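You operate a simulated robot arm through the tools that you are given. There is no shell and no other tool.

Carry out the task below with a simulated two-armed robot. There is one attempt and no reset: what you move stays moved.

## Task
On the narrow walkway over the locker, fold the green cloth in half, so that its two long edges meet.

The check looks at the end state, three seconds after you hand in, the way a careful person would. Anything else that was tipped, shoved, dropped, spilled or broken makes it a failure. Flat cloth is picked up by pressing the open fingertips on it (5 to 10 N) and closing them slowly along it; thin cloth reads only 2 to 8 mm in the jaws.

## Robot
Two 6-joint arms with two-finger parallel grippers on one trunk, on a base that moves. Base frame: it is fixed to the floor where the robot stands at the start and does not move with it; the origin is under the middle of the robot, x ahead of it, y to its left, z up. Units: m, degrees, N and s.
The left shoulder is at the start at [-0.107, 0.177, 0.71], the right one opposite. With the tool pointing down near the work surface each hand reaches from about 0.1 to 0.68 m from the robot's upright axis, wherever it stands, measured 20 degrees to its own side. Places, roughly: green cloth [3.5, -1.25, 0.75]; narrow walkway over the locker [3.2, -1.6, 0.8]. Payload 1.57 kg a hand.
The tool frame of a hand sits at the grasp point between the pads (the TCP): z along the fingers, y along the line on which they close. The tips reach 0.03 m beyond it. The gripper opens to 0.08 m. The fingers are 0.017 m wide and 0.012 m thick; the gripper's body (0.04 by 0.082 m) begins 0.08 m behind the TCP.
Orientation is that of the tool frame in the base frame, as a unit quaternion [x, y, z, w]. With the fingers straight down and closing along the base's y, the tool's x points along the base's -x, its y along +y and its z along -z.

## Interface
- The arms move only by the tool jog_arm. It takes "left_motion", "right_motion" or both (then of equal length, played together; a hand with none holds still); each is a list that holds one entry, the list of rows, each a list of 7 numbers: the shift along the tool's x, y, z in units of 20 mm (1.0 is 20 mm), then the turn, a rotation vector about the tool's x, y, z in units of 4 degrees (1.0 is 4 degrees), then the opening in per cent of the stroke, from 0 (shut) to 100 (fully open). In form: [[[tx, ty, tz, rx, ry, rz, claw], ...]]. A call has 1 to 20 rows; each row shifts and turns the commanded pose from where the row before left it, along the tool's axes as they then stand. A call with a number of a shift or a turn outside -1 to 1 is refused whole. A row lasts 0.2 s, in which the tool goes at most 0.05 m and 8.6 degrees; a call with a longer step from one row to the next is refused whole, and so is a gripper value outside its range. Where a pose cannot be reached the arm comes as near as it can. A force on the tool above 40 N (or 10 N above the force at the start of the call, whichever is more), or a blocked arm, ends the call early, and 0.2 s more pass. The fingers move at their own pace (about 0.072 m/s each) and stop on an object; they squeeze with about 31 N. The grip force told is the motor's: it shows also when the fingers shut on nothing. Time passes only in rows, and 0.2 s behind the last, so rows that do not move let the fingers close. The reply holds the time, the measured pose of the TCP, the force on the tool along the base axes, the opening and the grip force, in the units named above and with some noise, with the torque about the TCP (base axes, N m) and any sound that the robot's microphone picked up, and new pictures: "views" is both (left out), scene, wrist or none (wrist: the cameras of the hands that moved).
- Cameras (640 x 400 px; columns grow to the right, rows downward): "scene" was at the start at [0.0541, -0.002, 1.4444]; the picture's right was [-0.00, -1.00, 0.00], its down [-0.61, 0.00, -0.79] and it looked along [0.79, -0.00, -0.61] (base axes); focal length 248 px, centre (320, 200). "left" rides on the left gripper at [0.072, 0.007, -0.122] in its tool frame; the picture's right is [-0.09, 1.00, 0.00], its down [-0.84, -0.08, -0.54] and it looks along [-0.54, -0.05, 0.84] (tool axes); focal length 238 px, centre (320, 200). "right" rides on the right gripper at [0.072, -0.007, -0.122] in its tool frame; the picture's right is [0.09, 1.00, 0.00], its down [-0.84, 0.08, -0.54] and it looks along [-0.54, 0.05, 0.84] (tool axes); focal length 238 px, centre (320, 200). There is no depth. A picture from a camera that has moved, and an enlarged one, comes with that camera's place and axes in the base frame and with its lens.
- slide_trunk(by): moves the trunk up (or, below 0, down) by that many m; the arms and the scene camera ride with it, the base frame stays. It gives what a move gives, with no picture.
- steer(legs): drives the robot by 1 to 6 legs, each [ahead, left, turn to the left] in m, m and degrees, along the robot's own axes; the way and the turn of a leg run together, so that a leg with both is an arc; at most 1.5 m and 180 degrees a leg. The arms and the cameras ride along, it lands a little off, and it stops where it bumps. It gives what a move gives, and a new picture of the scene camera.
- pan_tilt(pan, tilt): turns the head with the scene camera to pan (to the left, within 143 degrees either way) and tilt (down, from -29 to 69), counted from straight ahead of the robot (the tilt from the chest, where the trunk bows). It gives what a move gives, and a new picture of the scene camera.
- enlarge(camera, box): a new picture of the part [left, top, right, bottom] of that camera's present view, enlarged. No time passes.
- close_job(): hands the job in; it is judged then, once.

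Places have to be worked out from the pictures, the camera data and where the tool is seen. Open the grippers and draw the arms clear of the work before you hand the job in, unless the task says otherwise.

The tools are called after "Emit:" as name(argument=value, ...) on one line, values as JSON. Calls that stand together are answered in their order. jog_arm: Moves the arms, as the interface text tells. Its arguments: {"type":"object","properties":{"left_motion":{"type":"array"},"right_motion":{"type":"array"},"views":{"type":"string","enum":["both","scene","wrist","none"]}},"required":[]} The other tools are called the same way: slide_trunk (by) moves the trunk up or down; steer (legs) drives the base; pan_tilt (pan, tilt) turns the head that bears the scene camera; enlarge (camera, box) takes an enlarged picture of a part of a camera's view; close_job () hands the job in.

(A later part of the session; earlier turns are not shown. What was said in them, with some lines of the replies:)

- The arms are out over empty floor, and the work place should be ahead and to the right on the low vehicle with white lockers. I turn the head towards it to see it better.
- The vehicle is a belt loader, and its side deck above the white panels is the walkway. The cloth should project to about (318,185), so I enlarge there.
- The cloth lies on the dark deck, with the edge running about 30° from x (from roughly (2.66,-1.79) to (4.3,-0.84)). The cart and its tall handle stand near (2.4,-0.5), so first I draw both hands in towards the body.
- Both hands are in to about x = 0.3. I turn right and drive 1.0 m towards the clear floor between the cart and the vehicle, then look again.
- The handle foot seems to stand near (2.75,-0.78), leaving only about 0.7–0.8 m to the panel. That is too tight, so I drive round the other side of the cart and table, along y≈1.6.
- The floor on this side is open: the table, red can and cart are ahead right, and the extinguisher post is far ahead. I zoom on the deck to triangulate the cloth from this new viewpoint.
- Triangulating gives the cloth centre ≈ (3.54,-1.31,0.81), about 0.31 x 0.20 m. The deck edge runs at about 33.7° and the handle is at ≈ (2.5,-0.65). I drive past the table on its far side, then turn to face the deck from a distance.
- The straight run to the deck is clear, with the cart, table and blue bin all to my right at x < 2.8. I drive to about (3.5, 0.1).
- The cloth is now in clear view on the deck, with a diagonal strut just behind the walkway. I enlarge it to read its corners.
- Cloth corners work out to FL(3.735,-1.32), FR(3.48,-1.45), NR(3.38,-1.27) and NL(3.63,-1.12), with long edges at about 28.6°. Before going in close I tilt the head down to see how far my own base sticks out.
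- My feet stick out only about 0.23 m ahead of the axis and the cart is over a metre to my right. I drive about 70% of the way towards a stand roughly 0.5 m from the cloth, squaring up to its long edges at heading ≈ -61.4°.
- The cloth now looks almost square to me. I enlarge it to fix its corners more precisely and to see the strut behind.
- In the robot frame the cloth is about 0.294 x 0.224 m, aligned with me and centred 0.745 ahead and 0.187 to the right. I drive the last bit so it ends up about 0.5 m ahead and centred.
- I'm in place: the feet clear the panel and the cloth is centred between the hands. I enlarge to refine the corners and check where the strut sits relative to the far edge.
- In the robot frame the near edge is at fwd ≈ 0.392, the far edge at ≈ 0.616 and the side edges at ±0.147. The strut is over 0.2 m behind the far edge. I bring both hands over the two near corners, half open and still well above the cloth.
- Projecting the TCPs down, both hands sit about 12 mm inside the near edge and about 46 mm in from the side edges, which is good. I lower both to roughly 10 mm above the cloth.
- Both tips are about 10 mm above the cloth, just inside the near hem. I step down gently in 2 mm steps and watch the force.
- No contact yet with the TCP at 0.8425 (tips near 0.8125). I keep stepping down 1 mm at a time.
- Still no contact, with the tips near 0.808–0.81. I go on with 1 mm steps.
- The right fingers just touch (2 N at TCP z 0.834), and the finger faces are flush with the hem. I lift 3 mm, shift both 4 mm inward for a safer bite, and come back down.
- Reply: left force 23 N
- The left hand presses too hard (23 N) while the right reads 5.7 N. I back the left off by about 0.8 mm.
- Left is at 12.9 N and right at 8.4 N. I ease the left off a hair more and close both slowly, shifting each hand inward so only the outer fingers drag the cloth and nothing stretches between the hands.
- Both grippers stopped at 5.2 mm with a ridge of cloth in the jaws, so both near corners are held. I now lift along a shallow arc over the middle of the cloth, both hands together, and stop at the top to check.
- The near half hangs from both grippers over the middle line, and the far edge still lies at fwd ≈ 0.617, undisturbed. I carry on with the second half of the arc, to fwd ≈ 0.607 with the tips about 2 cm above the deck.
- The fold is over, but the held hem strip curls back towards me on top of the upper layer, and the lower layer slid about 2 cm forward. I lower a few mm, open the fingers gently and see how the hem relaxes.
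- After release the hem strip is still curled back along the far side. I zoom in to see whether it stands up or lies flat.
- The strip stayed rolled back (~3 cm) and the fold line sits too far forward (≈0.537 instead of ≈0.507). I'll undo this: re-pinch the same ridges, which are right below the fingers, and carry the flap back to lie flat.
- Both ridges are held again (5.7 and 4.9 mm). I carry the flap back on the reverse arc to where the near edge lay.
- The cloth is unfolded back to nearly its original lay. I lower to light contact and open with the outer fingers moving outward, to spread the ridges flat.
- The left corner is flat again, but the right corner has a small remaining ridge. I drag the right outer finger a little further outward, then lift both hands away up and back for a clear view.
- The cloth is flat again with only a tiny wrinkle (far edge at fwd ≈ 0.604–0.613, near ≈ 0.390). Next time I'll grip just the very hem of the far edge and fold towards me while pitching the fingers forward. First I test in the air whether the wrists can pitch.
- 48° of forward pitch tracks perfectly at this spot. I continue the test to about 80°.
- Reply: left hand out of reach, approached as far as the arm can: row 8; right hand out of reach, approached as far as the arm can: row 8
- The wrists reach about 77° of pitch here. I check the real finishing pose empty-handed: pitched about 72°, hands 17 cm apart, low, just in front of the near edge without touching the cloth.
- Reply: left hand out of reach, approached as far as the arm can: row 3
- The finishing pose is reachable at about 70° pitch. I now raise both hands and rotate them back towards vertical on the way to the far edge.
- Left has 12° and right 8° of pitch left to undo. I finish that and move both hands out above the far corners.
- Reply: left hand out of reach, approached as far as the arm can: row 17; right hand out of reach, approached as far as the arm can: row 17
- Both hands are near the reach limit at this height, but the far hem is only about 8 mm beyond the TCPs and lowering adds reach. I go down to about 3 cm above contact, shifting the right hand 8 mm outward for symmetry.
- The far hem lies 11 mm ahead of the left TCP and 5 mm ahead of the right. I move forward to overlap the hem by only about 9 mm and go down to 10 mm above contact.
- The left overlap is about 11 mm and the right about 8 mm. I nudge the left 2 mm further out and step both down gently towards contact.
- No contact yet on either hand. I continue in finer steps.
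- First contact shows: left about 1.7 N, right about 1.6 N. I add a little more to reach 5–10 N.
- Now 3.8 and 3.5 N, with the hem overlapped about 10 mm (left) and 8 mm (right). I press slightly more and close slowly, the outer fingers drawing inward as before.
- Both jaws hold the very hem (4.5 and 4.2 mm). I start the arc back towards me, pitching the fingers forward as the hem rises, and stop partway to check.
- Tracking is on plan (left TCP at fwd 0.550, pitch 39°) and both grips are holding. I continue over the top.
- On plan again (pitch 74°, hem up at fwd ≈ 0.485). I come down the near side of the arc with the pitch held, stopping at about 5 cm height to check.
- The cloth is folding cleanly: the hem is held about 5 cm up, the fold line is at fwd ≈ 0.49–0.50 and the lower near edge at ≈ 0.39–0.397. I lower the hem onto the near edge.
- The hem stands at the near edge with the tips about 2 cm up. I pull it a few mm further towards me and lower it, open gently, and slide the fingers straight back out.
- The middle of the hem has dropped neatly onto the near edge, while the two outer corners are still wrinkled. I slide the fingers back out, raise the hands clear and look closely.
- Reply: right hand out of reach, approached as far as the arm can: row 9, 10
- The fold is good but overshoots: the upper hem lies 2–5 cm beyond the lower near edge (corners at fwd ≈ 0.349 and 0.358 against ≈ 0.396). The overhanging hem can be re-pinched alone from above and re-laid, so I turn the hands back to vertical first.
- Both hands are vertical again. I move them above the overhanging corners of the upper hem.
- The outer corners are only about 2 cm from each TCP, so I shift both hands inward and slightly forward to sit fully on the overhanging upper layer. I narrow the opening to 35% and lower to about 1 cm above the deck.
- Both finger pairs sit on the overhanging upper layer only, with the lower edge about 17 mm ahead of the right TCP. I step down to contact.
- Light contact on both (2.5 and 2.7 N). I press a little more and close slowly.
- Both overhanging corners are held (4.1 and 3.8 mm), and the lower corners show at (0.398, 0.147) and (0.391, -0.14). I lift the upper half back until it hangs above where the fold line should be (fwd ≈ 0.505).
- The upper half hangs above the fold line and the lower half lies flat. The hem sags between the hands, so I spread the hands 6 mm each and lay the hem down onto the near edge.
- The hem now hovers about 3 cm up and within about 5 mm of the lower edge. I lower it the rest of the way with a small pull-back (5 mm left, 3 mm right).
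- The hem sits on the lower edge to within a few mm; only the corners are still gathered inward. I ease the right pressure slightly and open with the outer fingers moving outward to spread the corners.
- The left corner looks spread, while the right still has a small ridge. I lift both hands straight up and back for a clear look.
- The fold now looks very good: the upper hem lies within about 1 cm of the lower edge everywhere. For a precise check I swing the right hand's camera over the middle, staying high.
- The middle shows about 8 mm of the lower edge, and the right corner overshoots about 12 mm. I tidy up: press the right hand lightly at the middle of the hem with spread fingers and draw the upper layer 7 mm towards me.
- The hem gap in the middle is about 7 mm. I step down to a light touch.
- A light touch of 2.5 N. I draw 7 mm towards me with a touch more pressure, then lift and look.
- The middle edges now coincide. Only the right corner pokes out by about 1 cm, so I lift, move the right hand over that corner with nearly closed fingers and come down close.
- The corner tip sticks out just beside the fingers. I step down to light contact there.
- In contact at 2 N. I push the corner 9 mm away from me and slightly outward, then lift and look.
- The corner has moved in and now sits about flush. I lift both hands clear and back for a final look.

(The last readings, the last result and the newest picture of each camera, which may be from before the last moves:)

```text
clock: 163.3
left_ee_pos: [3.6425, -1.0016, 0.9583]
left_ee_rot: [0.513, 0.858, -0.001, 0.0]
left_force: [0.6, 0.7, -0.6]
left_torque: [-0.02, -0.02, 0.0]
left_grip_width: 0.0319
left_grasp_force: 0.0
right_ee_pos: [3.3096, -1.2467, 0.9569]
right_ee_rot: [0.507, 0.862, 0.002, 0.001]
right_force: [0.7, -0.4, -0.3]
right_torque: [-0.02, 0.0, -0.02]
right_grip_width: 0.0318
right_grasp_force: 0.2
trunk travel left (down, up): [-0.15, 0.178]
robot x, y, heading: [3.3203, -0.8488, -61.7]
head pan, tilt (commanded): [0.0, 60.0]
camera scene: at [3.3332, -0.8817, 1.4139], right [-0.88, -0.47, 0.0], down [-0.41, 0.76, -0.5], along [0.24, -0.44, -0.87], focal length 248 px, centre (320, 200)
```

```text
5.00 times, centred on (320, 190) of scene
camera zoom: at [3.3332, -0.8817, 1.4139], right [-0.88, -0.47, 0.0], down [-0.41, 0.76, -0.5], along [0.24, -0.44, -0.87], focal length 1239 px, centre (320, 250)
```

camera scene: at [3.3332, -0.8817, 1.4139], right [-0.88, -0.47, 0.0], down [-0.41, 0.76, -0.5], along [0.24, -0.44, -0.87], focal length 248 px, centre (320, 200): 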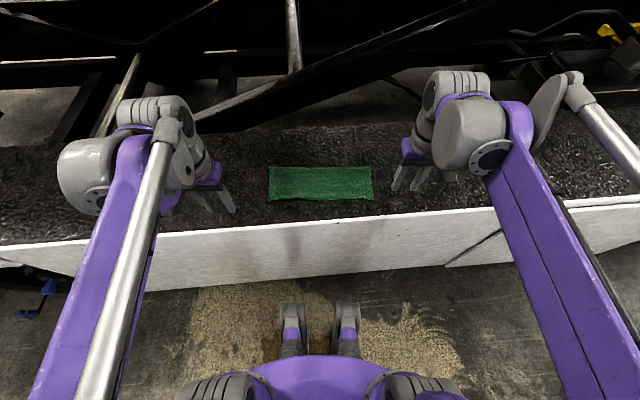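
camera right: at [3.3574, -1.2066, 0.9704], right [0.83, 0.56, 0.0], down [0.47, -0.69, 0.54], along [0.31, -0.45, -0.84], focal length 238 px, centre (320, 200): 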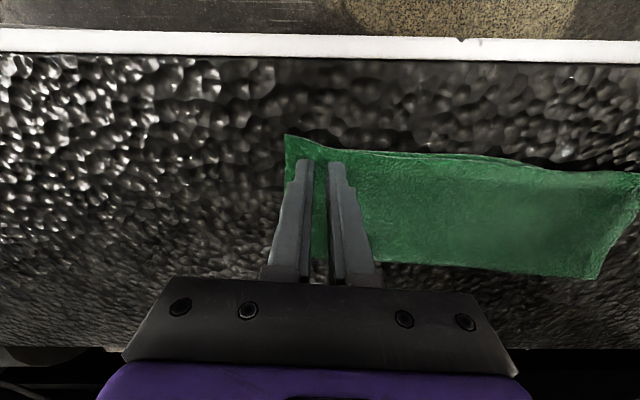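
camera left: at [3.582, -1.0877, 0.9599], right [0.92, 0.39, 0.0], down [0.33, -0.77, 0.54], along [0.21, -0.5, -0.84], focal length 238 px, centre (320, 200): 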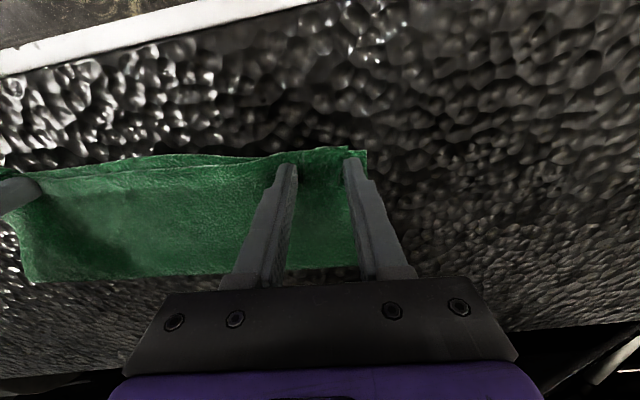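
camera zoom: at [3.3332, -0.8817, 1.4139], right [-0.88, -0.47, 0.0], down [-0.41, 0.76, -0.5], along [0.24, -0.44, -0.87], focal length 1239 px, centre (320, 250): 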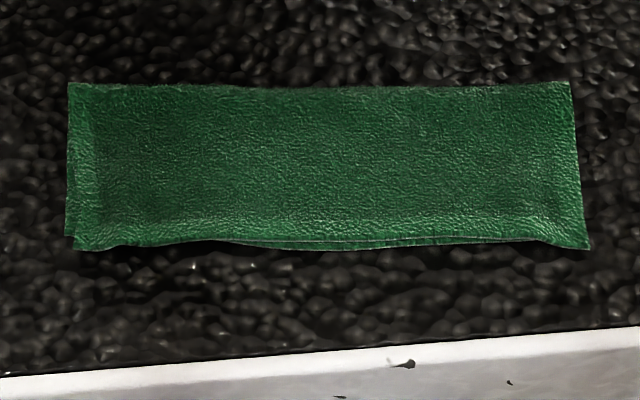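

The fold is now neat; only the left corner overshoots by about 1 cm (fwd 0.385 against 0.396). I give it the same small nudge with the left hand.

Emit:
jog_arm(left_motion=[[[-0.9, -0.817, 0.3, 0, 0, 0, 30], [-0.9, -0.817, 0.3, 0, 0, 0, 20], [-0.9, -0.817, 0.3, 0, 0, 0, 10], [-0.9, -0.817, 0.3, 0, 0, 0, 10], [-0.9, -0.817, 0.3, 0, 0, 0, 10], [-0.9, -0.817, 0.3, 0, 0, 0, 10], [0, 0, 0.9, 0, 0, 0, 10], [0, 0, 0.9, 0, 0, 0, 10], [0, 0, 0.9, 0, 0, 0, 10], [0, 0, 0.85, 0, 0, 0, 10]]], views="wrist")

```text
clock: 165.5
left_ee_pos: [3.6081, -1.1446, 0.8531]
left_ee_rot: [0.513, 0.859, -0.001, 0.002]
left_force: [0.1, -0.4, 0.2]
left_torque: [0.0, -0.01, 0.01]
left_grip_width: 0.0082
left_grasp_force: 0.0
right_ee_pos: [3.3115, -1.2476, 0.9573]
right_ee_rot: [0.507, 0.862, 0.002, 0.001]
right_force: [-0.5, -0.1, 0.0]
right_torque: [0.0, 0.01, -0.01]
right_grip_width: 0.032
right_grasp_force: 0.1
trunk travel left (down, up): [-0.15, 0.178]
robot x, y, heading: [3.3163, -0.846, -61.8]
head pan, tilt (commanded): [0.0, 60.0]
camera left: at [3.5796, -1.0781, 0.9757], right [0.92, 0.39, 0.0], down [0.33, -0.77, 0.54], along [0.21, -0.5, -0.84], focal length 238 px, centre (320, 200)
```

left: 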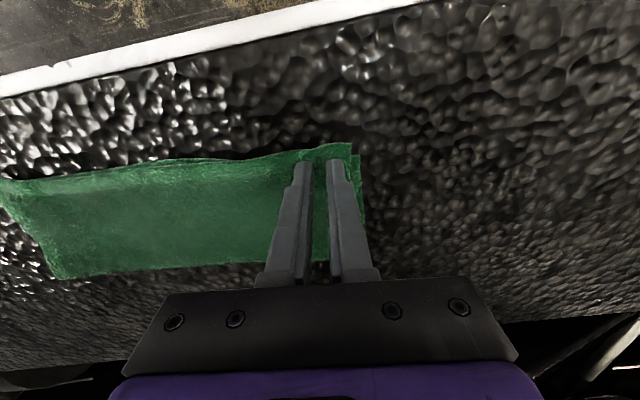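

The left fingers are over the corner; the upper corner leads the lower one by about 11 mm. I step down to light contact.

Emit:
jog_arm(left_motion=[[[0, 0, 0.15, 0, 0, 0, 10], [0, 0, 0.15, 0, 0, 0, 10], [0, 0, 0.15, 0, 0, 0, 10], [0, 0, 0.1, 0, 0, 0, 10], [0, 0, 0.1, 0, 0, 0, 10], [0, 0, 0.1, 0, 0, 0, 10]]], views="none")

```text
clock: 166.9
left_ee_pos: [3.6065, -1.1443, 0.8376]
left_ee_rot: [0.513, 0.859, -0.001, 0.001]
left_force: [0.6, 1.0, 1.6]
left_torque: [-0.01, -0.03, 0.0]
left_grip_width: 0.0081
left_grasp_force: 0.1
right_ee_pos: [3.3103, -1.2477, 0.9558]
right_ee_rot: [0.506, 0.862, 0.002, 0.002]
right_force: [0.4, 0.1, 0.0]
right_torque: [0.02, 0.02, -0.02]
right_grip_width: 0.0319
right_grasp_force: 0.1
trunk travel left (down, up): [-0.15, 0.178]
robot x, y, heading: [3.317, -0.848, -61.7]
head pan, tilt (commanded): [0.0, 60.0]
```

Light contact of about 1.6 N. I push the corner 9 mm forward and a few mm outward, then lift away and retreat.

Emit:
jog_arm(left_motion=[[[0, 0, 0.04, 0, 0, 0, 10], [-0.12, 0.06, 0, 0, 0, 0, 10], [-0.12, 0.06, 0, 0, 0, 0, 10], [-0.12, 0.06, 0, 0, 0, 0, 10], [-0.1, 0.06, 0, 0, 0, 0, 10], [0, 0, -0.3, 0, 0, 0, 10], [0, 0, -0.8, 0, 0, 0, 20], [0, 0, -1, 0, 0, 0, 40], [0.3, 0.6, -1, 0, 0, 0, 40], [0.8, 0.9, -1, 0, 0, 0, 40], [0.9, 0.9, -0.8, 0, 0, 0, 40], [0.9, 0.9, -0.5, 0, 0, 0, 40], [0.9, 0.5, 0, 0, 0, 0, 40]]], views="scene")

Emit:
enlarge(camera="scene", box=[256, 150, 384, 230])

```text
clock: 169.7
left_ee_pos: [3.6474, -1.0466, 0.9449]
left_ee_rot: [0.513, 0.858, -0.001, 0.001]
left_force: [1.0, -0.3, 0.9]
left_torque: [-0.05, 0.0, -0.03]
left_grip_width: 0.032
left_grasp_force: 0.1
right_ee_pos: [3.3109, -1.2485, 0.9555]
right_ee_rot: [0.507, 0.862, 0.002, 0.001]
right_force: [-0.6, 0.4, -0.2]
right_torque: [0.0, -0.04, -0.02]
right_grip_width: 0.032
right_grasp_force: 0.0
trunk travel left (down, up): [-0.15, 0.178]
robot x, y, heading: [3.319, -0.8493, -61.9]
head pan, tilt (commanded): [0.0, 60.0]
camera scene: at [3.3335, -0.8818, 1.4139], right [-0.88, -0.47, 0.0], down [-0.41, 0.76, -0.5], along [0.24, -0.44, -0.87], focal length 248 px, centre (320, 200)
```

scene: 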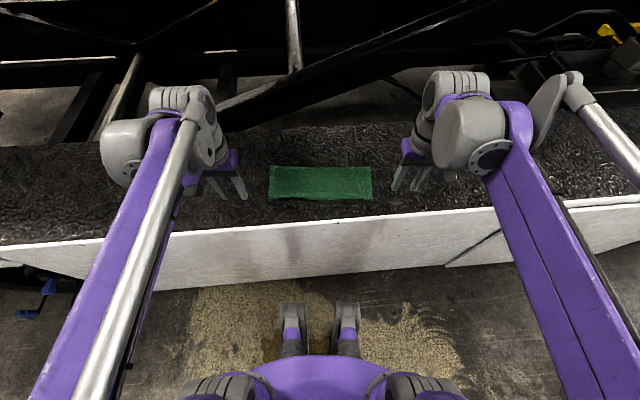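

```text
5.00 times, centred on (320, 190) of scene
camera zoom: at [3.3335, -0.8818, 1.4139], right [-0.88, -0.47, 0.0], down [-0.41, 0.76, -0.5], along [0.24, -0.44, -0.87], focal length 1239 px, centre (320, 250)
```

zoom: 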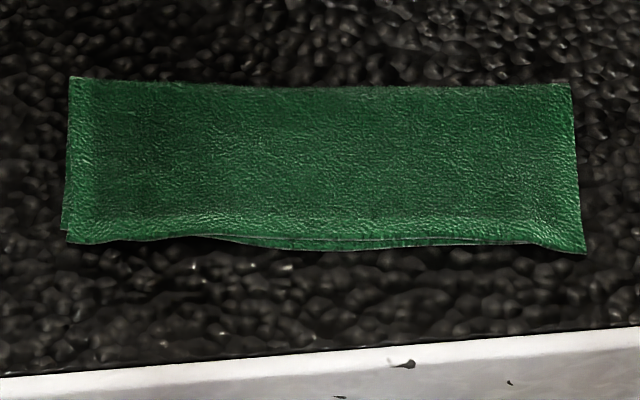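

The folded cloth lies flat with both long edges together (within about 1 cm along the whole length) and nothing else has been touched. I open the grippers and draw both arms up and back, clear of the walkway.

Emit:
jog_arm(left_motion=[[[0, 0.3, -0.8, 0, 0, 0, 60], [0.3, 0.3, -0.8, 0, 0, 0, 80], [0.7, 0.3, -0.8, 0, 0, 0, 100], [0.9, 0.3, -0.5, 0, 0, 0, 100], [0.9, 0, 0, 0, 0, 0, 100], [0.5, 0, 0, 0, 0, 0, 100]]], right_motion=[[[0, -0.3, -0.8, 0, 0, 0, 60], [0.3, -0.3, -0.8, 0, 0, 0, 80], [0.7, -0.3, -0.6, 0, 0, 0, 100], [0.9, -0.3, -0.3, 0, 0, 0, 100], [0.9, 0, 0, 0, 0, 0, 100], [0.9, 0, 0, 0, 0, 0, 100]]], views="scene")

Emit:
enlarge(camera="scene", box=[240, 140, 400, 240])

```text
clock: 171.1
left_ee_pos: [3.637, -0.977, 1.0025]
left_ee_rot: [0.513, 0.858, 0.0, 0.001]
left_force: [0.5, 0.0, -0.9]
left_torque: [0.01, 0.02, 0.03]
left_grip_width: 0.0801
left_grasp_force: 0.1
right_ee_pos: [3.2551, -1.194, 1.0053]
right_ee_rot: [0.506, 0.862, 0.002, 0.001]
right_force: [-0.7, 0.0, -0.4]
right_torque: [-0.02, 0.04, -0.03]
right_grip_width: 0.0798
right_grasp_force: 0.1
trunk travel left (down, up): [-0.15, 0.178]
robot x, y, heading: [3.319, -0.8531, -61.6]
head pan, tilt (commanded): [0.0, 60.0]
camera scene: at [3.3334, -0.8816, 1.4139], right [-0.88, -0.47, 0.0], down [-0.41, 0.76, -0.5], along [0.24, -0.44, -0.87], focal length 248 px, centre (320, 200)
```

scene: 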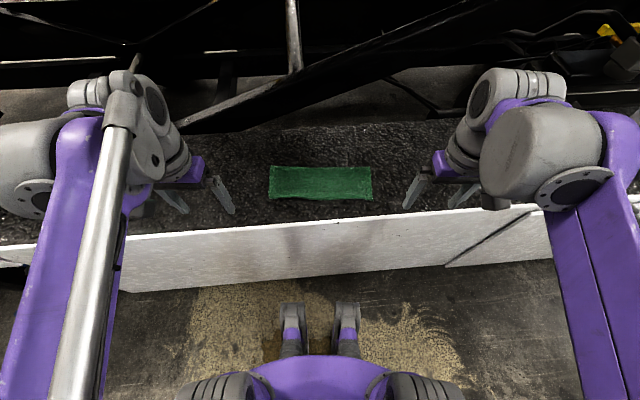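

```text
4.00 times, centred on (320, 190) of scene
camera zoom: at [3.3334, -0.8816, 1.4139], right [-0.88, -0.47, 0.0], down [-0.41, 0.76, -0.5], along [0.24, -0.44, -0.87], focal length 991 px, centre (320, 240)
```

zoom: 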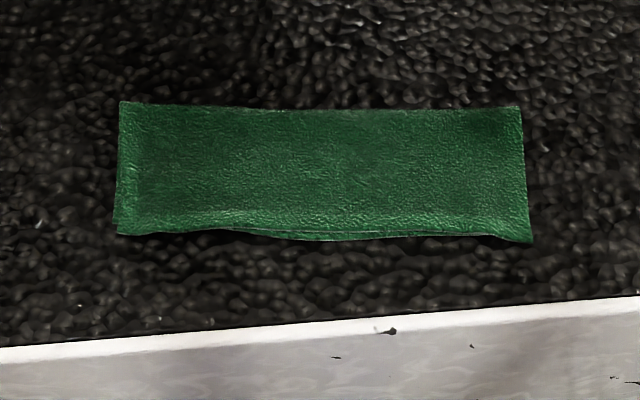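

The cloth lies neatly folded lengthwise on the walkway. The grippers are open, the arms are clear, and nothing else was touched, so I hand in the job.

Emit:
close_job()

```text
The job is handed in.
```

The green cloth on the walkway is folded in half lengthwise. Its two long edges meet to within about 1 cm along the whole length, and the job is handed in.

- **How it went:** The first fold, from the near edge, curled the hem back on itself. I undid it, refolded from the far edge, and nudged the hem and corners into line.
- **What is slightly off:** In the last pictures the upper corners still overhang the lower ones a little, up to about 1 cm. The whole cloth may sit a few millimetres from where it started.
- **Nothing else touched:** I drove around the cart, its handle and the small table rather than squeezing past. The robot stood on the sandy patch of floor in front of the vehicle, which I took to be only a stain.
- **Final state:** Both grippers are open and the arms are raised clear of the cloth.
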